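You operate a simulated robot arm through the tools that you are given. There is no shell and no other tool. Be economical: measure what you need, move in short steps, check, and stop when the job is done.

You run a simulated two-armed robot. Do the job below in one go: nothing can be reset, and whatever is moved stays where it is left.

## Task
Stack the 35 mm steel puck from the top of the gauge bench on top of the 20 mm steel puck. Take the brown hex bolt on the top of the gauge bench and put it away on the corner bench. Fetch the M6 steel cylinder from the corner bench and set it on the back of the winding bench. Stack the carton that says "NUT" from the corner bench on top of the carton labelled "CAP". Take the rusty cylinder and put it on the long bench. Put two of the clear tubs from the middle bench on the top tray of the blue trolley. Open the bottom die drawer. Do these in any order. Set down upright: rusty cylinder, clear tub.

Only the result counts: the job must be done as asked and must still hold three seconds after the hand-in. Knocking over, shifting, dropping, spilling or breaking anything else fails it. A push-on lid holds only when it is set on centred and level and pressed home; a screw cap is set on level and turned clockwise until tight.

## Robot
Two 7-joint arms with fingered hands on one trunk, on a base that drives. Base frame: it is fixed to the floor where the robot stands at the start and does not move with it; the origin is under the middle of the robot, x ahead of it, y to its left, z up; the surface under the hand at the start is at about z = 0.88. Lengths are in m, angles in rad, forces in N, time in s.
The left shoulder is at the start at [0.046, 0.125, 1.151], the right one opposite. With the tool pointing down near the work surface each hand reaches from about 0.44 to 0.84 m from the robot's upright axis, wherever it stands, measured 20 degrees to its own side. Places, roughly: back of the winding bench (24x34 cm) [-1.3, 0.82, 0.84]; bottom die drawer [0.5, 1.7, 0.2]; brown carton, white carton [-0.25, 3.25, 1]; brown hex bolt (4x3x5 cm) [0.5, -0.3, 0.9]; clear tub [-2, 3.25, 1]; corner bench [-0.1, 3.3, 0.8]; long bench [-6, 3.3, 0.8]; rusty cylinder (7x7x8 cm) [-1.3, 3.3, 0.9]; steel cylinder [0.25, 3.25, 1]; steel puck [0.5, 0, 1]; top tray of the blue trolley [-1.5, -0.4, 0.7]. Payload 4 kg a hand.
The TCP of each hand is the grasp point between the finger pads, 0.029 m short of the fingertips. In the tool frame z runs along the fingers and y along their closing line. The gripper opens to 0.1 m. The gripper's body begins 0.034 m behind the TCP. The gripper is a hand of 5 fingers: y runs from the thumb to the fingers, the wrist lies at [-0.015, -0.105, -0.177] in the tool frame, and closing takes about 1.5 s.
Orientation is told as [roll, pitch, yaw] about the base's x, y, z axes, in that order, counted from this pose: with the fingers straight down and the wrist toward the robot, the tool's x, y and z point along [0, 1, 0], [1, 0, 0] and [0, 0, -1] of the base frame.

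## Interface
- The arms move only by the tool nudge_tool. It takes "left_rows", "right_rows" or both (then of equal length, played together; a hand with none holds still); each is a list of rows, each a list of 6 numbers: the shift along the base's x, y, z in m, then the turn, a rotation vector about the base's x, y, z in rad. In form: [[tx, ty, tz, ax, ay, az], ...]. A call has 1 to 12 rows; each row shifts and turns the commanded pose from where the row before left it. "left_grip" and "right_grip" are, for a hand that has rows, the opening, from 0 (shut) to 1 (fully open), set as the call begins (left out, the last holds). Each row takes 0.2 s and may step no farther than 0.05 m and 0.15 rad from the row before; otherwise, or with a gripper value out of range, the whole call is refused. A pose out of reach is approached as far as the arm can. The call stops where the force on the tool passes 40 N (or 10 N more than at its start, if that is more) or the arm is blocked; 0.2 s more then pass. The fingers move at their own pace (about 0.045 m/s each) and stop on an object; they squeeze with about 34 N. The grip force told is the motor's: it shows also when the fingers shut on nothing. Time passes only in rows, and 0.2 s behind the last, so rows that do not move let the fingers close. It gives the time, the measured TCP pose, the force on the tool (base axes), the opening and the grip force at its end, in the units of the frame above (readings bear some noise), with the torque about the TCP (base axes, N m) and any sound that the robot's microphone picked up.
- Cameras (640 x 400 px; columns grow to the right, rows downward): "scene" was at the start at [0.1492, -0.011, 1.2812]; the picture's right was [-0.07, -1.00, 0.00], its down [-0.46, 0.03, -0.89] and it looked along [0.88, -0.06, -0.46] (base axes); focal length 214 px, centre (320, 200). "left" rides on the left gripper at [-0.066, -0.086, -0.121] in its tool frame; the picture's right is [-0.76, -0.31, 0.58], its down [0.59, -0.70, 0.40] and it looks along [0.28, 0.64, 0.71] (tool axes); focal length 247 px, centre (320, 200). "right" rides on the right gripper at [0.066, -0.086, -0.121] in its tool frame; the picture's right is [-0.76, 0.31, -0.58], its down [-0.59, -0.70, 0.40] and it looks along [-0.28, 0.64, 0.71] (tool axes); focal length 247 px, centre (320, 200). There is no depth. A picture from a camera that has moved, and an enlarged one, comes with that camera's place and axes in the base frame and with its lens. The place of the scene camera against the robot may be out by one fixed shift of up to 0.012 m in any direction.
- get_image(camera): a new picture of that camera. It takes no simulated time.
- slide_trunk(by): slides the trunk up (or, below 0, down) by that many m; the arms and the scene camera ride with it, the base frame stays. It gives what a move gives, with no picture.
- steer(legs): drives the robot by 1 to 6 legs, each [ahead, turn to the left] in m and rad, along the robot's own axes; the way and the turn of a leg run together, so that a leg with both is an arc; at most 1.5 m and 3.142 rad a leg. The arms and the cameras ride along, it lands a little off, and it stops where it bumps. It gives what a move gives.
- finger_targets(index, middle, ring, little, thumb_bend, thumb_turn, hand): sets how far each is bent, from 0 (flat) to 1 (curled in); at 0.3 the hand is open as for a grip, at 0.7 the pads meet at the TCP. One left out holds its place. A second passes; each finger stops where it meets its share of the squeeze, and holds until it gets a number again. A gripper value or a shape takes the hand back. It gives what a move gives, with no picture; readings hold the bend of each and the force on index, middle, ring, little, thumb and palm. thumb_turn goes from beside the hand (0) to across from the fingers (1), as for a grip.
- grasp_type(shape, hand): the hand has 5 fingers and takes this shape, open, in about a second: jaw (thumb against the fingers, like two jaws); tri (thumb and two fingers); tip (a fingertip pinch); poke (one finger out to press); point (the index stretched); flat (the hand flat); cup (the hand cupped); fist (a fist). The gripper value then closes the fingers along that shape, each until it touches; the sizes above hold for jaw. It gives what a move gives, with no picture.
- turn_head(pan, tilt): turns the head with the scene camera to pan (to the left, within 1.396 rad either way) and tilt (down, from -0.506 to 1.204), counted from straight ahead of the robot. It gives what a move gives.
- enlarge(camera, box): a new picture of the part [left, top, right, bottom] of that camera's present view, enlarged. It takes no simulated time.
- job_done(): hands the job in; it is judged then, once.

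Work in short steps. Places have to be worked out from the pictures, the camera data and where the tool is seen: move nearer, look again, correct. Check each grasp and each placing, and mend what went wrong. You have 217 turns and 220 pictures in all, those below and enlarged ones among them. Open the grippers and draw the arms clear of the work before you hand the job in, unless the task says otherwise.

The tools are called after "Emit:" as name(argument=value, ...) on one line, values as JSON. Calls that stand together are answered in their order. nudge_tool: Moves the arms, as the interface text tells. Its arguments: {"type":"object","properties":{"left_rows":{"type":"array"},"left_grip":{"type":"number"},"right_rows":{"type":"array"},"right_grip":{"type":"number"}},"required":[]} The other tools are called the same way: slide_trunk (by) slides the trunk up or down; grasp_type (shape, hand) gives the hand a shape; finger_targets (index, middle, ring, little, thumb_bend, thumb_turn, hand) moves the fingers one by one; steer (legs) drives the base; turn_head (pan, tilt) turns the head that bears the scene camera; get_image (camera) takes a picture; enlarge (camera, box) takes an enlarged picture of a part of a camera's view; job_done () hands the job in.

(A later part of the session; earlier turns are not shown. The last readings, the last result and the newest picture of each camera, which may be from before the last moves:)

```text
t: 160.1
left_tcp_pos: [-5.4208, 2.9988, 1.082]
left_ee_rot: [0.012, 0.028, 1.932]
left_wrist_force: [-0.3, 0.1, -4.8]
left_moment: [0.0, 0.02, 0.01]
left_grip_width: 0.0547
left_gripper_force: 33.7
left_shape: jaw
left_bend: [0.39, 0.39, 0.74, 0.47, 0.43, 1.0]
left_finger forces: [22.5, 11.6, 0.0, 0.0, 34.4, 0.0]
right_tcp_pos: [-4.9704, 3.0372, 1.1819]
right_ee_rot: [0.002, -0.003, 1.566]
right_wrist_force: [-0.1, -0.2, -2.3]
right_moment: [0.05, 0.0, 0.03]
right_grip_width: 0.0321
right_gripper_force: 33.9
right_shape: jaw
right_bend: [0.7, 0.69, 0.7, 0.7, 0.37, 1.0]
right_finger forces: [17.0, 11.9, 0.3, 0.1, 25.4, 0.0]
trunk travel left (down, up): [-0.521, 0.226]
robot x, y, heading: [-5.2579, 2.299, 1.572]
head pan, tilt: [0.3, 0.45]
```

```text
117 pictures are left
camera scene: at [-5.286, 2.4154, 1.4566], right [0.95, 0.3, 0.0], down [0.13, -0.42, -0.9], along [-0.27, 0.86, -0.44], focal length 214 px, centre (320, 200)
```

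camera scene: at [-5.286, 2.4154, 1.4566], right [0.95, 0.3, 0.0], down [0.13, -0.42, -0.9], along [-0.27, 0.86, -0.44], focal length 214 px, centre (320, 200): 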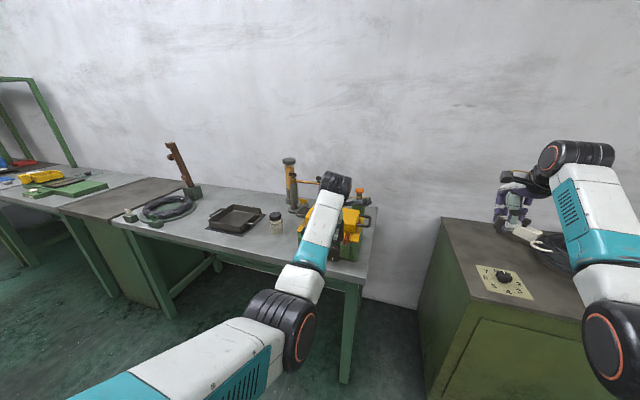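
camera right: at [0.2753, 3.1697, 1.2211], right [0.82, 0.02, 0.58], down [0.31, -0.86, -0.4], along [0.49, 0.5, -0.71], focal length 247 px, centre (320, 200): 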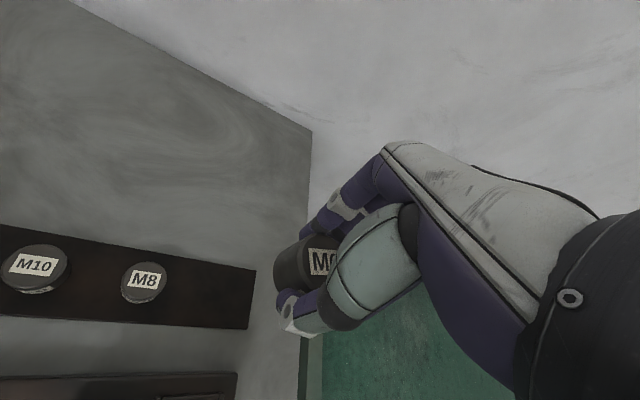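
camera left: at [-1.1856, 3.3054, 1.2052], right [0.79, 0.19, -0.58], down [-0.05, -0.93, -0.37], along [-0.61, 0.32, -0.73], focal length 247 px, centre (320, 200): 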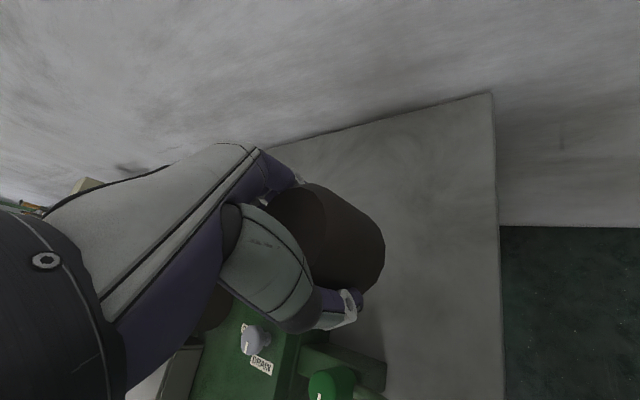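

Long bench spans x ≈ -6.66…-5.33. The front strip at about (-5.70, 3.075) is free, between jar, tray and pump. I reposition for the left hand.

Emit:
steer(legs=[[0, 0.5], [0.22, 0], [0, -0.3]])

Emit:
turn_head(pan=0.25, tilt=0.7)

Emit:
get_image(camera="scene")

Emit:
get_image(camera="left")

```text
t: 164.2
left_tcp_pos: [-5.6572, 3.1455, 1.0824]
left_ee_rot: [0.014, 0.028, 2.128]
left_wrist_force: [0.5, 0.0, -5.0]
left_moment: [-0.02, 0.05, -0.01]
left_grip_width: 0.0546
left_gripper_force: 34.0
left_shape: jaw
left_bend: [0.39, 0.4, 0.74, 0.47, 0.43, 1.0]
left_finger forces: [22.2, 12.0, 0.1, 0.1, 34.4, 0.0]
right_tcp_pos: [-5.2223, 3.271, 1.182]
right_ee_rot: [0.001, -0.003, 1.763]
right_wrist_force: [-0.2, 0.0, -3.6]
right_moment: [0.07, 0.04, 0.02]
right_grip_width: 0.0321
right_gripper_force: 33.9
right_shape: jaw
right_bend: [0.7, 0.69, 0.7, 0.7, 0.37, 1.0]
right_finger forces: [16.7, 12.1, 0.4, 0.0, 25.2, 0.0]
trunk travel left (down, up): [-0.521, 0.226]
robot x, y, heading: [-5.3583, 2.4891, 1.772]
head pan, tilt: [0.3, 0.45]
```

```text
t: 164.9
left_tcp_pos: [-5.6591, 3.1451, 1.0817]
left_ee_rot: [0.012, 0.028, 2.128]
left_wrist_force: [-0.3, 0.1, -4.9]
left_moment: [-0.01, 0.0, -0.04]
left_grip_width: 0.0543
left_gripper_force: 34.0
left_shape: jaw
left_bend: [0.39, 0.4, 0.74, 0.47, 0.43, 1.0]
left_finger forces: [22.2, 11.9, 0.0, 0.0, 34.3, 0.0]
right_tcp_pos: [-5.2252, 3.2706, 1.1819]
right_ee_rot: [-0.001, 0.001, 1.763]
right_wrist_force: [0.0, -0.3, -2.4]
right_moment: [0.04, 0.03, 0.03]
right_grip_width: 0.0317
right_gripper_force: 33.8
right_shape: jaw
right_bend: [0.7, 0.69, 0.7, 0.7, 0.37, 1.0]
right_finger forces: [16.7, 12.1, 0.4, 0.1, 25.1, 0.0]
trunk travel left (down, up): [-0.521, 0.226]
robot x, y, heading: [-5.369, 2.4887, 1.768]
head pan, tilt: [0.25, 0.7]
```

```text
116 pictures are left
camera scene: at [-5.4059, 2.5945, 1.4345], right [0.9, 0.43, 0.0], down [0.28, -0.58, -0.76], along [-0.33, 0.69, -0.64], focal length 214 px, centre (320, 200)
```

scene: 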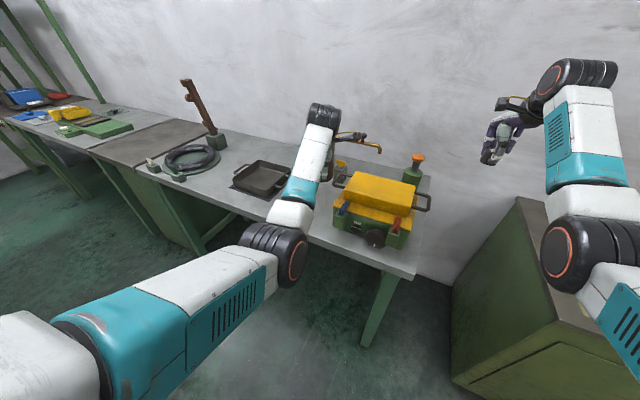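

```text
115 pictures are left
camera left: at [-5.5592, 3.1113, 1.2041], right [0.81, 0.12, -0.58], down [-0.13, -0.92, -0.37], along [-0.58, 0.37, -0.73], focal length 247 px, centre (320, 200)
```

left: 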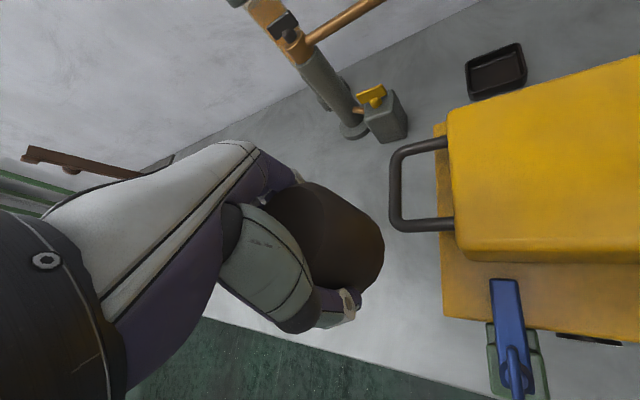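

I move the cylinder over (-5.705, 3.10) at the same height and check surroundings.

Emit:
nudge_tool(left_rows=[[-0.024, -0.022, 0, 0, 0, 0], [-0.023, -0.023, 0, 0, 0, 0], [0, 0, -0.05, 0, 0, 0]])

Emit:
get_image(camera="left")

Emit:
enlarge(camera="scene", box=[200, 100, 440, 280])

Emit:
get_image(camera="right")

```text
t: 165.7
left_tcp_pos: [-5.7063, 3.1004, 1.0329]
left_ee_rot: [0.012, 0.028, 2.128]
left_wrist_force: [-1.0, 0.2, -4.2]
left_moment: [-0.01, -0.01, 0.01]
left_grip_width: 0.0544
left_gripper_force: 34.1
left_shape: jaw
left_bend: [0.39, 0.4, 0.74, 0.47, 0.43, 1.0]
left_finger forces: [22.1, 12.0, 0.0, 0.1, 34.3, 0.1]
right_tcp_pos: [-5.2241, 3.2724, 1.1817]
right_ee_rot: [-0.002, -0.001, 1.762]
right_wrist_force: [0.3, 0.3, -3.2]
right_moment: [0.01, 0.0, 0.02]
right_grip_width: 0.0319
right_gripper_force: 34.0
right_shape: jaw
right_bend: [0.7, 0.69, 0.7, 0.7, 0.37, 1.0]
right_finger forces: [16.7, 12.1, 0.4, 0.1, 25.2, 0.1]
trunk travel left (down, up): [-0.521, 0.226]
robot x, y, heading: [-5.3618, 2.4883, 1.767]
head pan, tilt: [0.25, 0.7]
```

```text
114 pictures are left
camera left: at [-5.6065, 3.0664, 1.1554], right [0.81, 0.12, -0.58], down [-0.13, -0.92, -0.37], along [-0.58, 0.37, -0.73], focal length 247 px, centre (320, 200)
```

left: 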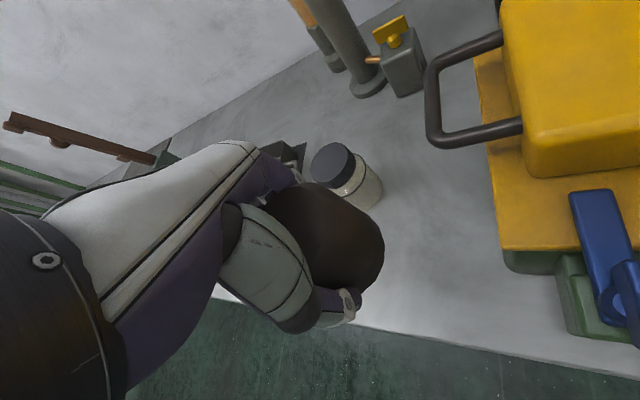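

```text
2.22 times, centred on (320, 190) of scene
camera zoom: at [-5.4062, 2.5953, 1.4343], right [0.9, 0.43, 0.0], down [0.28, -0.58, -0.76], along [-0.33, 0.69, -0.65], focal length 477 px, centre (320, 222)
```

zoom: 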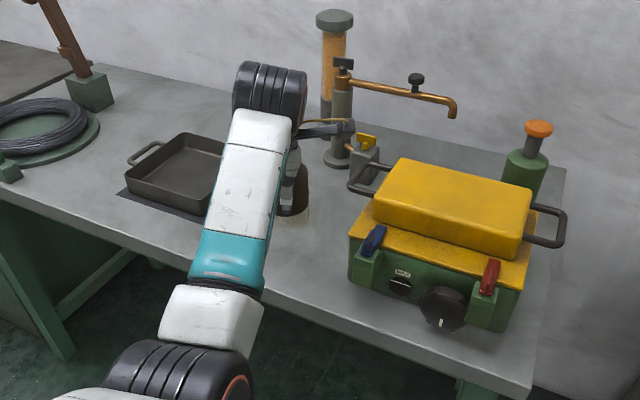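

```text
112 pictures are left
camera right: at [-5.2729, 3.1748, 1.3023], right [0.69, 0.45, 0.58], down [0.71, -0.58, -0.4], along [0.16, 0.68, -0.71], focal length 247 px, centre (320, 200)
```

right: 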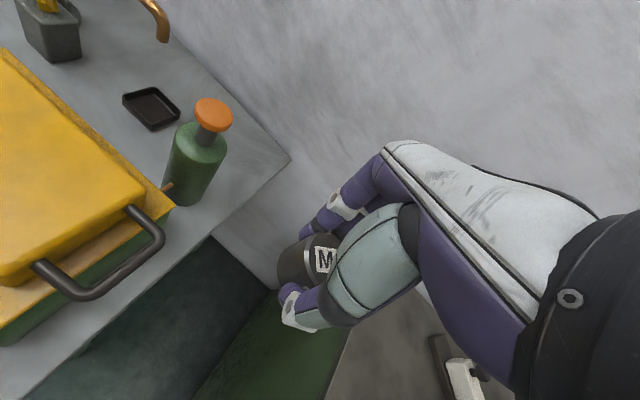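

Jar confirmed at (-5.76, 3.23), bench edge at y≈3.04. I shift 1 cm inward and lower.

Emit:
nudge_tool(left_rows=[[-0.002, 0.012, -0.04, 0, 0, 0], [0, 0, -0.045, 0, 0, 0], [0, 0, -0.04, 0, 0, 0]])

Emit:
get_image(camera="left")

```text
t: 166.5
left_tcp_pos: [-5.7065, 3.1122, 0.9078]
left_ee_rot: [0.012, 0.027, 2.129]
left_wrist_force: [0.5, 0.1, -4.6]
left_moment: [-0.04, 0.02, 0.0]
left_grip_width: 0.0544
left_gripper_force: 33.8
left_shape: jaw
left_bend: [0.39, 0.4, 0.74, 0.47, 0.43, 1.0]
left_finger forces: [22.0, 12.1, 0.1, 0.1, 34.2, 0.0]
right_tcp_pos: [-5.225, 3.271, 1.1802]
right_ee_rot: [0.0, -0.002, 1.763]
right_wrist_force: [-0.1, 0.0, -3.1]
right_moment: [0.03, 0.06, 0.01]
right_grip_width: 0.0321
right_gripper_force: 33.7
right_shape: jaw
right_bend: [0.7, 0.69, 0.7, 0.7, 0.37, 1.0]
right_finger forces: [16.7, 12.1, 0.3, 0.0, 25.2, 0.0]
trunk travel left (down, up): [-0.521, 0.226]
robot x, y, heading: [-5.3608, 2.4908, 1.772]
head pan, tilt: [0.25, 0.7]
```

```text
111 pictures are left
camera left: at [-5.6066, 3.0772, 1.03], right [0.81, 0.12, -0.58], down [-0.13, -0.92, -0.37], along [-0.58, 0.37, -0.73], focal length 247 px, centre (320, 200)
```

left: 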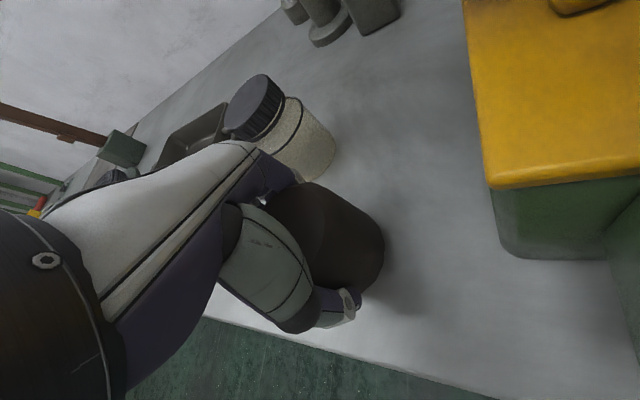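

Emit:
nudge_tool(left_rows=[[0, 0, -0.006, 0, 0, 0], [0, 0, -0.004, 0, 0, 0], [0, 0, -0.003, 0, 0, 0], [0, 0, -0.002, 0, 0, 0]])

```text
t: 167.5
left_tcp_pos: [-5.7066, 3.1117, 0.8965]
left_ee_rot: [0.01, 0.022, 2.127]
left_wrist_force: [1.8, -0.7, 11.2]
left_moment: [-0.43, -0.22, 0.02]
left_grip_width: 0.0543
left_gripper_force: 33.4
left_shape: jaw
left_bend: [0.39, 0.4, 0.74, 0.47, 0.43, 1.0]
left_finger forces: [24.4, 11.8, 0.0, 0.0, 37.1, 0.0]
right_tcp_pos: [-5.2224, 3.2703, 1.1827]
right_ee_rot: [0.001, -0.003, 1.763]
right_wrist_force: [0.2, -0.3, -2.5]
right_moment: [0.04, 0.04, -0.02]
right_grip_width: 0.0321
right_gripper_force: 34.1
right_shape: jaw
right_bend: [0.7, 0.69, 0.7, 0.7, 0.37, 1.0]
right_finger forces: [16.7, 12.2, 0.4, 0.0, 25.3, 0.0]
trunk travel left (down, up): [-0.521, 0.226]
robot x, y, heading: [-5.365, 2.4904, 1.769]
head pan, tilt: [0.25, 0.7]
```

The cylinder has touched down. I open to about 0.85 and lift off.

Emit:
nudge_tool(left_rows=[[0, 0, 0.001, 0, 0, 0], [0, 0, 0, 0, 0, 0], [0, 0, 0, 0, 0, 0], [0, 0, 0, 0, 0, 0], [0, 0, 0, 0, 0, 0], [0, 0, 0, 0, 0, 0]], left_grip=0.9)

Emit:
get_image(camera="left")

```text
t: 168.9
left_tcp_pos: [-5.7071, 3.1124, 0.8938]
left_ee_rot: [0.011, 0.027, 2.129]
left_wrist_force: [0.4, 0.1, -0.4]
left_moment: [-0.04, 0.01, 0.02]
left_grip_width: 0.0897
left_gripper_force: 0.2
left_shape: jaw
left_bend: [0.34, 0.31, 0.26, 0.33, 0.31, 0.98]
left_finger forces: [0.0, 0.0, 0.0, 0.0, 0.0, 0.1]
right_tcp_pos: [-5.2246, 3.2707, 1.1819]
right_ee_rot: [0.0, -0.001, 1.763]
right_wrist_force: [-0.1, -0.5, -2.8]
right_moment: [0.06, 0.02, -0.02]
right_grip_width: 0.0319
right_gripper_force: 34.5
right_shape: jaw
right_bend: [0.7, 0.69, 0.7, 0.7, 0.37, 1.0]
right_finger forces: [16.7, 12.1, 0.5, 0.0, 25.2, 0.0]
trunk travel left (down, up): [-0.521, 0.226]
robot x, y, heading: [-5.363, 2.4923, 1.772]
head pan, tilt: [0.25, 0.7]
```

```text
110 pictures are left
camera left: at [-5.6081, 3.0773, 1.0156], right [0.81, 0.12, -0.58], down [-0.13, -0.92, -0.37], along [-0.58, 0.37, -0.73], focal length 247 px, centre (320, 200)
```

left: 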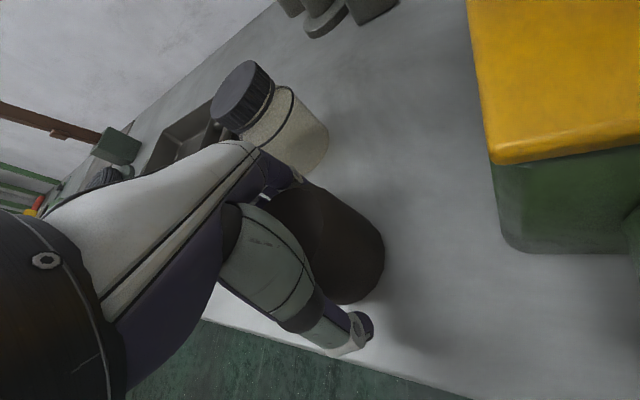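

Emit:
nudge_tool(left_rows=[[0, 0, 0.03, 0, 0, 0], [0, 0, 0.04, 0, 0, 0], [0, 0, 0.05, 0, 0, 0], [0, 0, 0.05, 0, 0, 0], [0, -0.03, 0.03, 0, 0, 0]])

Emit:
get_image(camera="left")

```text
t: 170.1
left_tcp_pos: [-5.7045, 3.08, 1.0927]
left_ee_rot: [0.013, 0.027, 2.13]
left_wrist_force: [-0.2, -0.1, 0.1]
left_moment: [0.0, -0.03, -0.03]
left_grip_width: 0.0897
left_gripper_force: 0.0
left_shape: jaw
left_bend: [0.34, 0.31, 0.26, 0.33, 0.3, 0.98]
left_finger forces: [0.1, 0.1, 0.0, 0.0, 0.1, 0.0]
right_tcp_pos: [-5.2232, 3.2688, 1.1831]
right_ee_rot: [0.0, -0.001, 1.762]
right_wrist_force: [-0.4, -0.2, -3.3]
right_moment: [0.07, 0.02, 0.02]
right_grip_width: 0.0318
right_gripper_force: 34.6
right_shape: jaw
right_bend: [0.7, 0.69, 0.7, 0.7, 0.37, 1.0]
right_finger forces: [16.7, 12.0, 0.4, 0.0, 25.3, 0.0]
trunk travel left (down, up): [-0.521, 0.226]
robot x, y, heading: [-5.364, 2.4911, 1.772]
head pan, tilt: [0.25, 0.7]
```

```text
109 pictures are left
camera left: at [-5.6049, 3.0453, 1.2153], right [0.81, 0.12, -0.58], down [-0.13, -0.92, -0.37], along [-0.58, 0.37, -0.73], focal length 247 px, centre (320, 200)
```

left: 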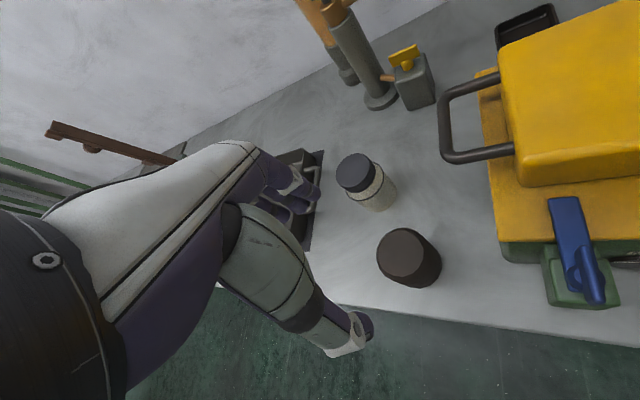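

The rusty cylinder stands on the long bench. Now the M6 cylinder: I back off, turn to face +x and drive back toward the winding bench.

Emit:
steer(legs=[[-0.3, 0], [0, -1.77], [1.5, 0], [1.3, 0]])

Emit:
turn_head(pan=-0.5, tilt=0.35)

Emit:
get_image(camera="scene")

```text
t: 189.6
left_tcp_pos: [-1.8766, 2.3804, 1.0919]
left_ee_rot: [0.012, 0.029, 0.338]
left_wrist_force: [-0.1, -0.1, -0.4]
left_moment: [-0.01, 0.0, 0.04]
left_grip_width: 0.0899
left_gripper_force: 0.0
left_shape: jaw
left_bend: [0.34, 0.31, 0.26, 0.33, 0.3, 0.98]
left_finger forces: [0.1, 0.0, 0.0, 0.1, 0.0, 0.1]
right_tcp_pos: [-1.7951, 1.8704, 1.1821]
right_ee_rot: [0.0, -0.003, -0.025]
right_wrist_force: [-0.3, -0.2, -2.9]
right_moment: [0.05, -0.03, -0.01]
right_grip_width: 0.0315
right_gripper_force: 34.4
right_shape: jaw
right_bend: [0.7, 0.69, 0.7, 0.7, 0.37, 1.0]
right_finger forces: [16.6, 12.5, 0.3, 0.0, 24.8, 0.1]
trunk travel left (down, up): [-0.521, 0.226]
robot x, y, heading: [-2.5282, 2.1776, -0.017]
head pan, tilt: [0.25, 0.7]
```

```text
t: 190.7
left_tcp_pos: [-1.8764, 2.38, 1.0921]
left_ee_rot: [0.012, 0.027, 0.339]
left_wrist_force: [0.2, -0.2, 0.1]
left_moment: [-0.01, 0.0, -0.03]
left_grip_width: 0.0898
left_gripper_force: 0.0
left_shape: jaw
left_bend: [0.34, 0.31, 0.26, 0.33, 0.3, 0.98]
left_finger forces: [0.1, 0.0, 0.0, 0.0, 0.0, 0.1]
right_tcp_pos: [-1.7975, 1.8703, 1.1827]
right_ee_rot: [0.001, -0.002, -0.027]
right_wrist_force: [-0.7, 0.1, -3.6]
right_moment: [0.01, -0.07, 0.03]
right_grip_width: 0.0316
right_gripper_force: 34.2
right_shape: jaw
right_bend: [0.7, 0.69, 0.7, 0.7, 0.37, 1.0]
right_finger forces: [16.7, 12.5, 0.3, 0.0, 24.8, 0.1]
trunk travel left (down, up): [-0.521, 0.226]
robot x, y, heading: [-2.5318, 2.1742, -0.023]
head pan, tilt: [-0.499, 0.351]
```

```text
108 pictures are left
camera scene: at [-2.4141, 2.124, 1.4658], right [-0.49, -0.87, 0.0], down [-0.3, 0.17, -0.94], along [0.82, -0.46, -0.34], focal length 214 px, centre (320, 200)
```

scene: 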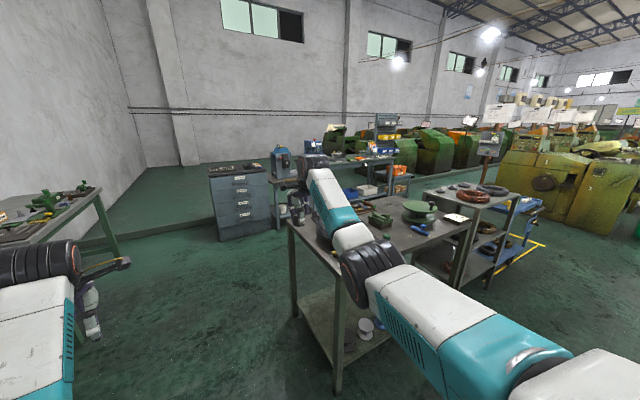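

I see the winding bench (green winder) ahead right, with a coil shelf and the blue trolley beyond. I drive to the aisle on its +x side and turn to look at it.

Emit:
steer(legs=[[1.5, 0.02], [0.45, 0], [0, -1.57], [0.4, 0]])

Emit:
turn_head(pan=-0.9, tilt=0.5)

Emit:
get_image(camera="scene")

```text
t: 206.6
left_tcp_pos: [-0.4112, 1.0905, 1.0926]
left_ee_rot: [0.012, 0.027, -1.259]
left_wrist_force: [0.2, 0.1, -0.5]
left_moment: [0.03, 0.0, 0.02]
left_grip_width: 0.0903
left_gripper_force: 0.1
left_shape: jaw
left_bend: [0.34, 0.31, 0.26, 0.33, 0.3, 0.98]
left_finger forces: [0.1, 0.0, 0.0, 0.0, 0.1, 0.0]
right_tcp_pos: [-0.9243, 1.023, 1.1824]
right_ee_rot: [0.002, -0.001, -1.625]
right_wrist_force: [0.0, -0.6, -3.0]
right_moment: [-0.04, 0.01, -0.01]
right_grip_width: 0.0312
right_gripper_force: 33.8
right_shape: jaw
right_bend: [0.7, 0.69, 0.7, 0.7, 0.38, 1.0]
right_finger forces: [16.9, 12.9, 0.2, 0.0, 24.8, 0.0]
trunk travel left (down, up): [-0.521, 0.226]
robot x, y, heading: [-0.5998, 1.7476, -1.617]
head pan, tilt: [-0.499, 0.351]
```

```text
t: 207.5
left_tcp_pos: [-0.412, 1.0919, 1.0914]
left_ee_rot: [0.013, 0.028, -1.259]
left_wrist_force: [1.2, 0.2, -0.6]
left_moment: [0.02, -0.01, 0.0]
left_grip_width: 0.0898
left_gripper_force: 0.0
left_shape: jaw
left_bend: [0.34, 0.31, 0.26, 0.33, 0.3, 0.98]
left_finger forces: [0.0, 0.0, 0.1, 0.0, 0.1, 0.0]
right_tcp_pos: [-0.9246, 1.0237, 1.1814]
right_ee_rot: [0.002, -0.001, -1.625]
right_wrist_force: [-0.2, -0.1, -3.9]
right_moment: [-0.02, -0.04, 0.0]
right_grip_width: 0.0312
right_gripper_force: 33.7
right_shape: jaw
right_bend: [0.7, 0.69, 0.7, 0.7, 0.38, 1.0]
right_finger forces: [16.9, 12.9, 0.3, 0.0, 24.8, 0.1]
trunk travel left (down, up): [-0.521, 0.226]
robot x, y, heading: [-0.6013, 1.7481, -1.611]
head pan, tilt: [-0.901, 0.499]
```

```text
107 pictures are left
camera scene: at [-0.6748, 1.6573, 1.4522], right [-0.59, 0.81, 0.0], down [0.39, 0.28, -0.88], along [-0.71, -0.52, -0.48], focal length 214 px, centre (320, 200)
```

scene: 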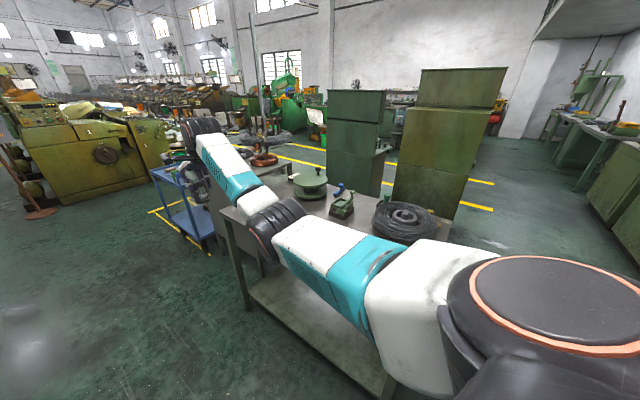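

The target area is at the -y end of the bench. I drive 0.8 m down the aisle and look again.

Emit:
steer(legs=[[0.78, 0.0]])

Emit:
turn_head(pan=-1.2, tilt=0.6)

Emit:
get_image(camera="scene")

```text
t: 211.7
left_tcp_pos: [-0.4407, 0.3133, 1.0929]
left_ee_rot: [0.012, 0.027, -1.251]
left_wrist_force: [-0.5, -1.4, -0.4]
left_moment: [0.01, 0.01, -0.03]
left_grip_width: 0.0895
left_gripper_force: 0.1
left_shape: jaw
left_bend: [0.34, 0.31, 0.26, 0.33, 0.3, 0.98]
left_finger forces: [0.1, 0.0, 0.0, 0.0, 0.0, 0.1]
right_tcp_pos: [-0.9519, 0.2432, 1.1824]
right_ee_rot: [0.001, 0.002, -1.617]
right_wrist_force: [0.7, 0.7, -3.5]
right_moment: [-0.04, -0.06, 0.01]
right_grip_width: 0.0312
right_gripper_force: 34.3
right_shape: jaw
right_bend: [0.7, 0.69, 0.7, 0.7, 0.38, 1.0]
right_finger forces: [16.9, 12.8, 0.3, 0.0, 24.7, 0.0]
trunk travel left (down, up): [-0.521, 0.226]
robot x, y, heading: [-0.6307, 0.9654, -1.612]
head pan, tilt: [-0.901, 0.499]
```

```text
t: 212.5
left_tcp_pos: [-0.4401, 0.3138, 1.092]
left_ee_rot: [0.012, 0.028, -1.25]
left_wrist_force: [-0.7, 0.6, 0.4]
left_moment: [0.01, -0.01, 0.0]
left_grip_width: 0.0899
left_gripper_force: 0.1
left_shape: jaw
left_bend: [0.34, 0.31, 0.26, 0.33, 0.3, 0.98]
left_finger forces: [0.0, 0.0, 0.0, 0.0, 0.0, 0.0]
right_tcp_pos: [-0.953, 0.2443, 1.1817]
right_ee_rot: [0.002, -0.001, -1.619]
right_wrist_force: [0.1, 0.0, -2.4]
right_moment: [-0.02, -0.03, 0.03]
right_grip_width: 0.031
right_gripper_force: 33.8
right_shape: jaw
right_bend: [0.7, 0.69, 0.7, 0.7, 0.38, 1.0]
right_finger forces: [16.9, 12.8, 0.2, 0.1, 24.7, 0.2]
trunk travel left (down, up): [-0.521, 0.226]
robot x, y, heading: [-0.6283, 0.9694, -1.606]
head pan, tilt: [-1.201, 0.6]
```

```text
106 pictures are left
camera scene: at [-0.716, 0.9035, 1.4432], right [-0.33, 0.94, 0.0], down [0.53, 0.19, -0.82], along [-0.78, -0.27, -0.57], focal length 214 px, centre (320, 200)
```

scene: 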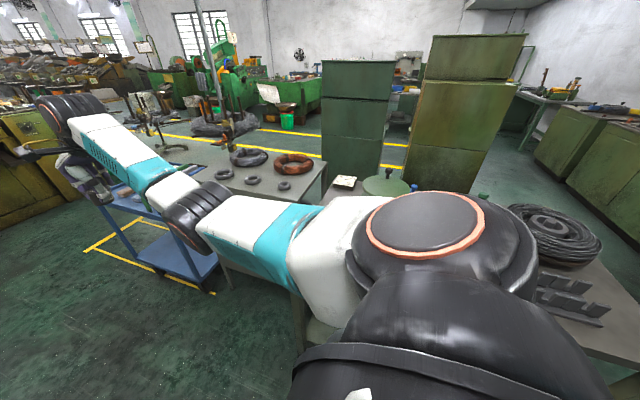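

The arm hides the area; I turn the robot right by 0.75 rad so the hand swings over it, then look.

Emit:
steer(legs=[[0, -0.5]])

Emit:
turn_head(pan=-0.55, tilt=0.6)

Emit:
get_image(camera="scene")

Emit:
get_image(camera="right")

```text
t: 214.3
left_tcp_pos: [-0.7806, 0.3027, 1.0918]
left_ee_rot: [0.014, 0.03, -1.751]
left_wrist_force: [-0.9, 0.4, 0.0]
left_moment: [-0.03, -0.02, 0.0]
left_grip_width: 0.0897
left_gripper_force: 0.1
left_shape: jaw
left_bend: [0.34, 0.31, 0.26, 0.33, 0.3, 0.98]
left_finger forces: [0.0, 0.0, 0.1, 0.0, 0.0, 0.0]
right_tcp_pos: [-1.2623, 0.4878, 1.1827]
right_ee_rot: [0.002, -0.001, -2.123]
right_wrist_force: [-1.3, 0.7, -3.3]
right_moment: [-0.04, -0.03, -0.02]
right_grip_width: 0.0315
right_gripper_force: 33.7
right_shape: jaw
right_bend: [0.7, 0.69, 0.7, 0.7, 0.38, 1.0]
right_finger forces: [16.7, 12.9, 0.2, 0.1, 24.6, 0.0]
trunk travel left (down, up): [-0.521, 0.226]
robot x, y, heading: [-0.631, 0.9714, -2.112]
head pan, tilt: [-1.201, 0.6]
```

```text
t: 215.3
left_tcp_pos: [-0.7791, 0.3031, 1.0918]
left_ee_rot: [0.012, 0.028, -1.757]
left_wrist_force: [0.2, 0.9, -0.7]
left_moment: [0.0, 0.0, 0.02]
left_grip_width: 0.0899
left_gripper_force: 0.1
left_shape: jaw
left_bend: [0.34, 0.31, 0.26, 0.33, 0.3, 0.98]
left_finger forces: [0.0, 0.0, 0.1, 0.0, 0.0, 0.0]
right_tcp_pos: [-1.2624, 0.4882, 1.1824]
right_ee_rot: [0.001, -0.001, -2.122]
right_wrist_force: [1.3, -0.6, -2.7]
right_moment: [-0.02, -0.01, 0.01]
right_grip_width: 0.0312
right_gripper_force: 33.9
right_shape: jaw
right_bend: [0.7, 0.69, 0.7, 0.7, 0.38, 1.0]
right_finger forces: [16.7, 12.9, 0.4, 0.0, 24.5, 0.1]
trunk travel left (down, up): [-0.521, 0.226]
robot x, y, heading: [-0.635, 0.9697, -2.114]
head pan, tilt: [-0.55, 0.6]
```

```text
105 pictures are left
camera scene: at [-0.7266, 0.8965, 1.4431], right [-0.46, 0.89, 0.0], down [0.5, 0.26, -0.82], along [-0.73, -0.38, -0.57], focal length 214 px, centre (320, 200)
```

scene: 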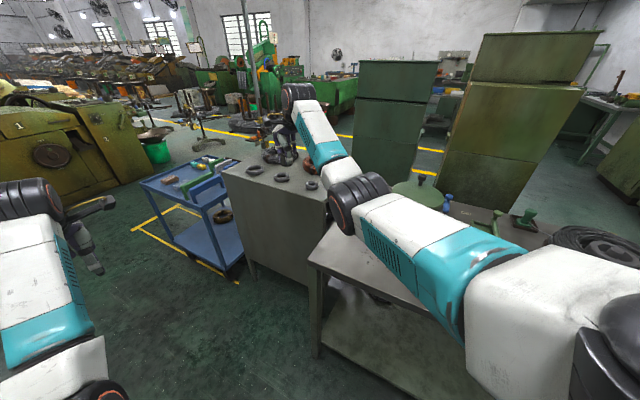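

```text
104 pictures are left
camera right: at [-1.1613, 0.527, 1.303], right [-0.81, 0.14, 0.58], down [-0.13, 0.91, -0.4], along [-0.58, -0.4, -0.71], focal length 247 px, centre (320, 200)
```

right: 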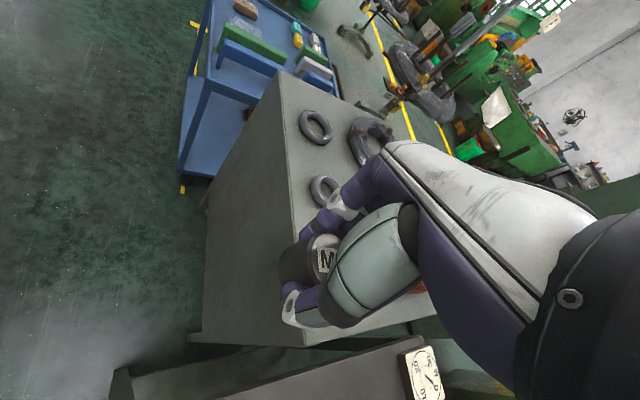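

The winding bench's near (+x) strip around (-1.3, 0.82) should be its back. I turn a bit more to bring hand and camera above it.

Emit:
steer(legs=[[0, -0.4]])

Emit:
get_image(camera="right")

Emit:
turn_head(pan=0.0, tilt=0.8)

Emit:
get_image(camera="scene")

```text
t: 217.0
left_tcp_pos: [-1.032, 0.4157, 1.0921]
left_ee_rot: [0.013, 0.028, -2.162]
left_wrist_force: [0.1, 0.0, 0.0]
left_moment: [0.0, 0.01, 0.0]
left_grip_width: 0.0901
left_gripper_force: 0.1
left_shape: jaw
left_bend: [0.34, 0.31, 0.26, 0.33, 0.3, 0.98]
left_finger forces: [0.1, 0.1, 0.0, 0.0, 0.1, 0.0]
right_tcp_pos: [-1.4002, 0.7764, 1.1822]
right_ee_rot: [0.001, 0.001, -2.529]
right_wrist_force: [0.2, -0.9, -4.2]
right_moment: [-0.07, 0.05, 0.01]
right_grip_width: 0.0308
right_gripper_force: 33.6
right_shape: jaw
right_bend: [0.7, 0.69, 0.7, 0.7, 0.38, 1.0]
right_finger forces: [16.7, 13.0, 0.3, 0.0, 24.6, 0.0]
trunk travel left (down, up): [-0.521, 0.226]
robot x, y, heading: [-0.633, 0.9693, -2.52]
head pan, tilt: [-0.55, 0.6]
```

```text
103 pictures are left
camera right: at [-1.2935, 0.7732, 1.303], right [-0.69, 0.44, 0.58], down [0.24, 0.89, -0.4], along [-0.69, -0.14, -0.71], focal length 247 px, centre (320, 200)
```

right: 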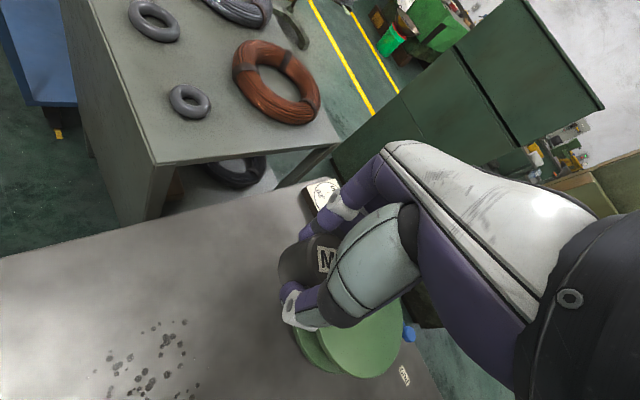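

```text
t: 218.0
left_tcp_pos: [-1.0322, 0.4158, 1.0915]
left_ee_rot: [0.013, 0.028, -2.162]
left_wrist_force: [0.0, 0.1, 1.3]
left_moment: [-0.01, 0.0, -0.01]
left_grip_width: 0.0899
left_gripper_force: 0.1
left_shape: jaw
left_bend: [0.34, 0.31, 0.26, 0.33, 0.3, 0.98]
left_finger forces: [0.0, 0.0, 0.1, 0.0, 0.1, 0.0]
right_tcp_pos: [-1.4013, 0.7774, 1.1824]
right_ee_rot: [0.001, 0.0, -2.53]
right_wrist_force: [0.5, 0.0, -3.7]
right_moment: [-0.04, 0.02, 0.0]
right_grip_width: 0.0312
right_gripper_force: 33.7
right_shape: jaw
right_bend: [0.7, 0.69, 0.7, 0.7, 0.38, 1.0]
right_finger forces: [16.7, 13.0, 0.3, 0.1, 24.6, 0.0]
trunk travel left (down, up): [-0.521, 0.226]
robot x, y, heading: [-0.6337, 0.9682, -2.519]
head pan, tilt: [0.0, 0.799]
```

```text
102 pictures are left
camera scene: at [-0.7235, 0.8994, 1.4263], right [-0.58, 0.81, 0.0], down [0.58, 0.42, -0.7], along [-0.57, -0.4, -0.72], focal length 214 px, centre (320, 200)
```

scene: 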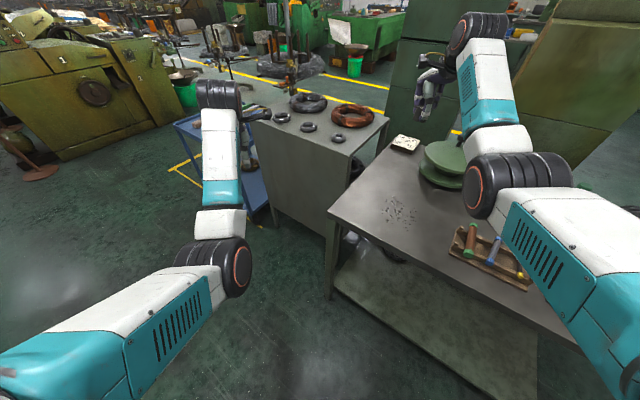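

The spotted free area at (-1.30, 0.82) is clearly the spot. I move the M6 cylinder there and lower.

Emit:
nudge_tool(right_rows=[[0.035, 0.015, 0, 0, 0, 0], [0.035, 0.015, -0.02, 0, 0, 0], [0.03, 0.013, -0.03, 0, 0, 0], [0, 0, -0.05, 0, 0, 0], [0, 0, -0.05, 0, 0, 0], [0, 0, -0.05, 0, 0, 0], [0, 0, -0.04, 0, 0, 0]])

Emit:
get_image(camera="right")

Emit:
get_image(camera="scene")

```text
t: 219.6
left_tcp_pos: [-1.031, 0.4152, 1.0925]
left_ee_rot: [0.013, 0.029, -2.163]
left_wrist_force: [0.1, 0.6, -0.5]
left_moment: [0.03, 0.0, -0.02]
left_grip_width: 0.09
left_gripper_force: 0.1
left_shape: jaw
left_bend: [0.34, 0.31, 0.26, 0.33, 0.3, 0.98]
left_finger forces: [0.0, 0.0, 0.1, 0.0, 0.0, 0.1]
right_tcp_pos: [-1.301, 0.8202, 0.9408]
right_ee_rot: [-0.001, -0.001, -2.53]
right_wrist_force: [0.8, 0.4, -3.3]
right_moment: [-0.02, 0.04, -0.03]
right_grip_width: 0.0312
right_gripper_force: 33.8
right_shape: jaw
right_bend: [0.7, 0.69, 0.7, 0.7, 0.38, 0.99]
right_finger forces: [16.9, 11.4, 3.0, 0.1, 25.5, 0.1]
trunk travel left (down, up): [-0.521, 0.226]
robot x, y, heading: [-0.6309, 0.969, -2.523]
head pan, tilt: [0.0, 0.799]
```

```text
101 pictures are left
camera right: at [-1.194, 0.8167, 1.0608], right [-0.69, 0.44, 0.58], down [0.24, 0.89, -0.4], along [-0.69, -0.14, -0.71], focal length 247 px, centre (320, 200)
```

right: 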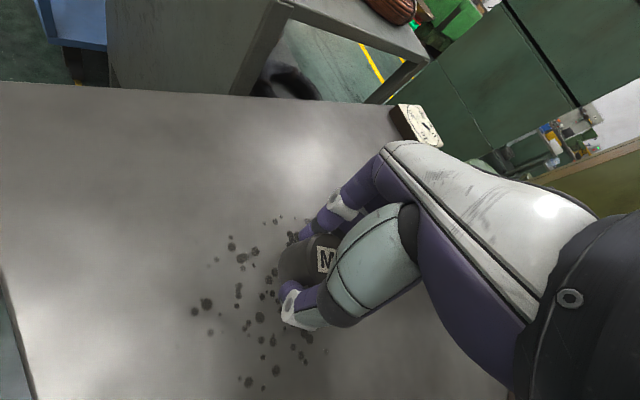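

```text
100 pictures are left
camera scene: at [-0.7235, 0.8994, 1.4263], right [-0.58, 0.81, 0.0], down [0.58, 0.42, -0.7], along [-0.57, -0.41, -0.72], focal length 214 px, centre (320, 200)
```

scene: 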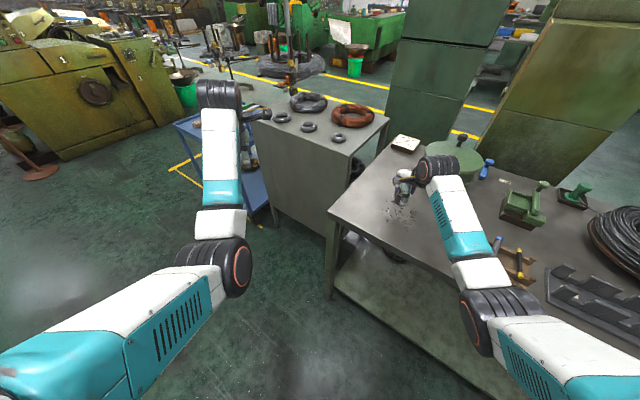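

Emit:
nudge_tool(right_rows=[[0, 0, -0.025, 0, 0, 0], [0, 0, -0.012, 0, 0, 0], [0, 0, -0.004, 0, 0, 0], [0, 0, -0.003, 0, 0, 0]])

```text
t: 220.6
left_tcp_pos: [-1.0323, 0.4147, 1.0915]
left_ee_rot: [0.013, 0.026, -2.162]
left_wrist_force: [-0.2, -0.4, 0.6]
left_moment: [-0.04, 0.01, 0.02]
left_grip_width: 0.0902
left_gripper_force: 0.1
left_shape: jaw
left_bend: [0.34, 0.31, 0.26, 0.33, 0.3, 0.98]
left_finger forces: [0.0, 0.0, 0.1, 0.0, 0.0, 0.1]
right_tcp_pos: [-1.3014, 0.8211, 0.897]
right_ee_rot: [-0.002, 0.001, -2.529]
right_wrist_force: [0.4, -0.3, -2.5]
right_moment: [-0.05, 0.04, 0.03]
right_grip_width: 0.0313
right_gripper_force: 33.7
right_shape: jaw
right_bend: [0.7, 0.69, 0.7, 0.7, 0.38, 0.99]
right_finger forces: [16.8, 11.5, 3.0, 0.0, 25.5, 0.0]
trunk travel left (down, up): [-0.521, 0.226]
robot x, y, heading: [-0.6307, 0.9688, -2.519]
head pan, tilt: [0.0, 0.799]
```

Emit:
nudge_tool(right_rows=[[0, 0, -0.003, 0, 0, 0], [0, 0, -0.003, 0, 0, 0]])

Emit:
enlarge(camera="right", box=[240, 190, 400, 350])

```text
t: 221.2
left_tcp_pos: [-1.0317, 0.4156, 1.0917]
left_ee_rot: [0.011, 0.028, -2.164]
left_wrist_force: [-0.2, 0.8, 0.1]
left_moment: [0.0, 0.01, 0.01]
left_grip_width: 0.0898
left_gripper_force: 0.0
left_shape: jaw
left_bend: [0.34, 0.31, 0.26, 0.33, 0.3, 0.98]
left_finger forces: [0.1, 0.0, 0.1, 0.0, 0.0, 0.1]
right_tcp_pos: [-1.301, 0.8196, 0.8925]
right_ee_rot: [-0.001, -0.001, -2.529]
right_wrist_force: [-0.8, 0.5, -3.3]
right_moment: [-0.04, -0.02, 0.03]
right_grip_width: 0.031
right_gripper_force: 33.9
right_shape: jaw
right_bend: [0.7, 0.69, 0.7, 0.7, 0.38, 0.99]
right_finger forces: [16.8, 11.6, 2.9, 0.1, 25.5, 0.0]
trunk travel left (down, up): [-0.521, 0.226]
robot x, y, heading: [-0.6339, 0.9672, -2.518]
head pan, tilt: [0.0, 0.799]
```

```text
2.50 times, centred on (320, 270) of right
camera zoom: at [-1.1926, 0.8158, 1.0127], right [-0.69, 0.44, 0.58], down [0.24, 0.89, -0.4], along [-0.69, -0.14, -0.71], focal length 617 px, centre (320, 25)
```

zoom: 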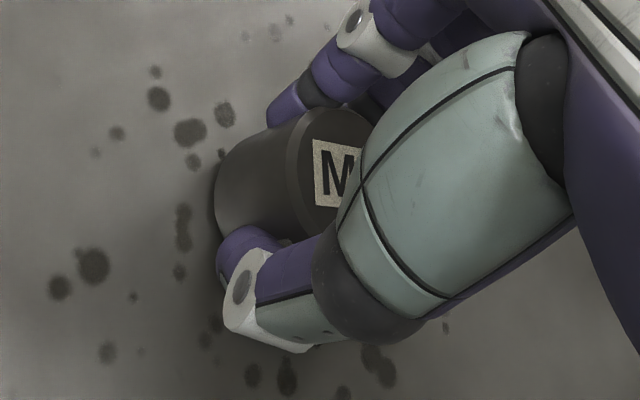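

Very close to the surface. I continue in 2 mm steps until contact.

Emit:
nudge_tool(right_rows=[[0, 0, -0.002, 0, 0, 0], [0, 0, -0.002, 0, 0, 0], [0, 0, -0.002, 0, 0, 0]])

```text
t: 222.0
left_tcp_pos: [-1.0307, 0.4165, 1.0925]
left_ee_rot: [0.012, 0.029, -2.162]
left_wrist_force: [-0.4, 0.4, 0.3]
left_moment: [-0.02, 0.02, 0.0]
left_grip_width: 0.09
left_gripper_force: 0.2
left_shape: jaw
left_bend: [0.34, 0.31, 0.26, 0.33, 0.3, 0.98]
left_finger forces: [0.1, 0.0, 0.0, 0.1, 0.0, 0.0]
right_tcp_pos: [-1.3012, 0.8197, 0.8867]
right_ee_rot: [0.001, -0.001, -2.529]
right_wrist_force: [0.6, -0.4, -1.5]
right_moment: [-0.03, -0.04, 0.0]
right_grip_width: 0.0312
right_gripper_force: 34.0
right_shape: jaw
right_bend: [0.7, 0.69, 0.7, 0.7, 0.38, 0.99]
right_finger forces: [16.8, 11.5, 3.0, 0.0, 25.8, 0.0]
trunk travel left (down, up): [-0.521, 0.226]
robot x, y, heading: [-0.6334, 0.9704, -2.517]
head pan, tilt: [0.0, 0.799]
```

Emit:
nudge_tool(right_rows=[[0, 0, -0.0015, 0, 0, 0], [0, 0, -0.0015, 0, 0, 0]])

```text
t: 222.6
left_tcp_pos: [-1.0306, 0.4163, 1.0928]
left_ee_rot: [0.013, 0.024, -2.162]
left_wrist_force: [0.6, -0.6, -0.4]
left_moment: [0.01, 0.03, 0.02]
left_grip_width: 0.09
left_gripper_force: 0.1
left_shape: jaw
left_bend: [0.34, 0.31, 0.26, 0.33, 0.3, 0.98]
left_finger forces: [0.0, 0.1, 0.0, 0.0, 0.0, 0.0]
right_tcp_pos: [-1.302, 0.8195, 0.8863]
right_ee_rot: [0.002, -0.008, -2.529]
right_wrist_force: [0.1, 0.0, 8.5]
right_moment: [0.09, -0.07, 0.0]
right_grip_width: 0.0317
right_gripper_force: 34.0
right_shape: jaw
right_bend: [0.7, 0.69, 0.7, 0.7, 0.38, 0.99]
right_finger forces: [17.7, 12.2, 3.2, 0.1, 27.9, 0.0]
trunk travel left (down, up): [-0.521, 0.226]
robot x, y, heading: [-0.6292, 0.9705, -2.522]
head pan, tilt: [0.0, 0.799]
```

Contact. I release and lift away.

Emit:
nudge_tool(right_rows=[[0, 0, 0.001, 0, 0, 0], [0, 0, 0, 0, 0, 0], [0, 0, 0, 0, 0, 0], [0, 0, 0, 0, 0, 0], [0, 0, 0, 0, 0, 0], [0, 0, 0, 0, 0, 0], [0, 0, 0, 0, 0, 0]], right_grip=1)

Emit:
nudge_tool(right_rows=[[0, 0, 0.03, 0, 0, 0], [0, 0, 0.05, 0, 0, 0], [0, 0, 0.05, 0, 0, 0], [0, 0, 0.05, 0, 0, 0], [0, 0, 0.05, 0, 0, 0]])

Emit:
get_image(camera="right")

```text
t: 224.2
left_tcp_pos: [-1.031, 0.4166, 1.0926]
left_ee_rot: [0.012, 0.027, -2.161]
left_wrist_force: [0.2, -0.1, -0.4]
left_moment: [0.01, 0.02, -0.01]
left_grip_width: 0.0897
left_gripper_force: 0.1
left_shape: jaw
left_bend: [0.34, 0.31, 0.26, 0.33, 0.3, 0.98]
left_finger forces: [0.1, 0.0, 0.0, 0.0, 0.1, 0.0]
right_tcp_pos: [-1.3018, 0.819, 0.8854]
right_ee_rot: [-0.001, -0.001, -2.53]
right_wrist_force: [-0.7, -0.1, 1.1]
right_moment: [0.01, -0.01, 0.01]
right_grip_width: 0.0999
right_gripper_force: 0.0
right_shape: jaw
right_bend: [0.3, 0.3, 0.3, 0.3, 0.3, 0.98]
right_finger forces: [0.0, 0.1, 0.1, 0.0, 0.1, 0.1]
trunk travel left (down, up): [-0.521, 0.226]
robot x, y, heading: [-0.63, 0.9692, -2.527]
head pan, tilt: [0.0, 0.799]
```

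```text
t: 225.4
left_tcp_pos: [-1.0295, 0.4168, 1.0917]
left_ee_rot: [0.011, 0.028, -2.162]
left_wrist_force: [0.0, -0.4, 0.2]
left_moment: [0.01, 0.0, 0.0]
left_grip_width: 0.09
left_gripper_force: 0.0
left_shape: jaw
left_bend: [0.34, 0.31, 0.26, 0.33, 0.3, 0.98]
left_finger forces: [0.0, 0.0, 0.0, 0.1, 0.0, 0.0]
right_tcp_pos: [-1.299, 0.8201, 1.1155]
right_ee_rot: [0.0, 0.002, -2.53]
right_wrist_force: [0.6, 0.3, -1.6]
right_moment: [0.0, 0.01, 0.02]
right_grip_width: 0.0998
right_gripper_force: 0.0
right_shape: jaw
right_bend: [0.3, 0.3, 0.3, 0.3, 0.3, 0.98]
right_finger forces: [0.0, 0.0, 0.1, 0.0, 0.1, 0.0]
trunk travel left (down, up): [-0.521, 0.226]
robot x, y, heading: [-0.6337, 0.9727, -2.521]
head pan, tilt: [0.0, 0.799]
```

```text
98 pictures are left
camera right: at [-1.1915, 0.816, 1.2357], right [-0.69, 0.44, 0.58], down [0.24, 0.89, -0.4], along [-0.69, -0.14, -0.71], focal length 247 px, centre (320, 200)
```

right: 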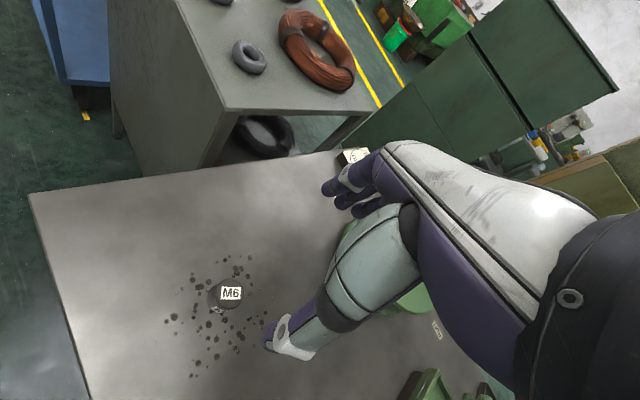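

M6 stands in the target area. Next the die drawer: I turn left around, drive up the aisle to y≈1.7 and face the cabinet.

Emit:
steer(legs=[[0, 2.5], [0, 1.59], [0.7, 0], [0, -1.57]])

Emit:
turn_head(pan=0.0, tilt=0.75)

Emit:
get_image(camera="scene")

```text
t: 243.1
left_tcp_pos: [0.0231, 1.8788, 1.0918]
left_ee_rot: [0.012, 0.028, 0.352]
left_wrist_force: [0.6, -1.1, 0.3]
left_moment: [0.02, -0.01, 0.04]
left_grip_width: 0.0901
left_gripper_force: 0.0
left_shape: jaw
left_bend: [0.34, 0.31, 0.26, 0.33, 0.3, 0.98]
left_finger forces: [0.1, 0.0, 0.1, 0.1, 0.0, 0.0]
right_tcp_pos: [0.0031, 1.3939, 1.1151]
right_ee_rot: [0.002, -0.001, -0.013]
right_wrist_force: [-0.1, -0.4, 0.2]
right_moment: [0.01, 0.01, -0.01]
right_grip_width: 0.0999
right_gripper_force: 0.1
right_shape: jaw
right_bend: [0.3, 0.3, 0.3, 0.3, 0.3, 0.98]
right_finger forces: [0.1, 0.1, 0.1, 0.1, 0.0, 0.1]
trunk travel left (down, up): [-0.521, 0.226]
robot x, y, heading: [-0.6248, 1.6648, -0.009]
head pan, tilt: [0.0, 0.799]
```

```text
t: 243.8
left_tcp_pos: [0.0233, 1.8781, 1.0925]
left_ee_rot: [0.013, 0.028, 0.353]
left_wrist_force: [-0.6, 0.9, 0.1]
left_moment: [-0.03, 0.02, 0.02]
left_grip_width: 0.0898
left_gripper_force: 0.0
left_shape: jaw
left_bend: [0.34, 0.31, 0.26, 0.33, 0.3, 0.98]
left_finger forces: [0.0, 0.0, 0.0, 0.0, 0.0, 0.1]
right_tcp_pos: [0.0026, 1.3935, 1.1149]
right_ee_rot: [0.0, 0.0, -0.014]
right_wrist_force: [0.3, -0.1, 0.2]
right_moment: [-0.04, 0.01, 0.02]
right_grip_width: 0.0999
right_gripper_force: 0.0
right_shape: jaw
right_bend: [0.3, 0.3, 0.3, 0.3, 0.3, 0.98]
right_finger forces: [0.0, 0.0, 0.1, 0.0, 0.0, 0.0]
trunk travel left (down, up): [-0.521, 0.226]
robot x, y, heading: [-0.6255, 1.666, -0.009]
head pan, tilt: [0.0, 0.75]
```

```text
97 pictures are left
camera scene: at [-0.5089, 1.661, 1.4303], right [-0.01, -1.0, 0.0], down [-0.68, 0.01, -0.73], along [0.73, -0.01, -0.68], focal length 214 px, centre (320, 200)
```

scene: 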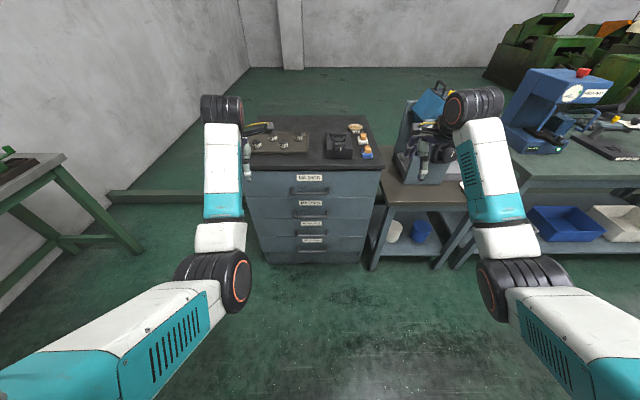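

Emit:
enlarge(camera="scene", box=[230, 155, 400, 275])

```text
3.33 times, centred on (315, 215) of scene
camera zoom: at [-0.5089, 1.661, 1.4303], right [-0.01, -1.0, 0.0], down [-0.68, 0.01, -0.73], along [0.73, -0.01, -0.68], focal length 715 px, centre (337, 150)
```

zoom: 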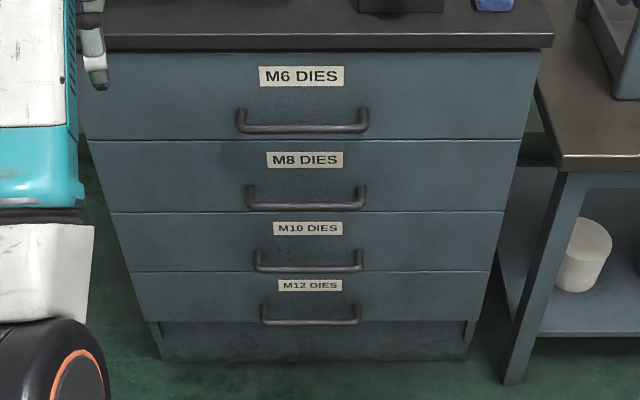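

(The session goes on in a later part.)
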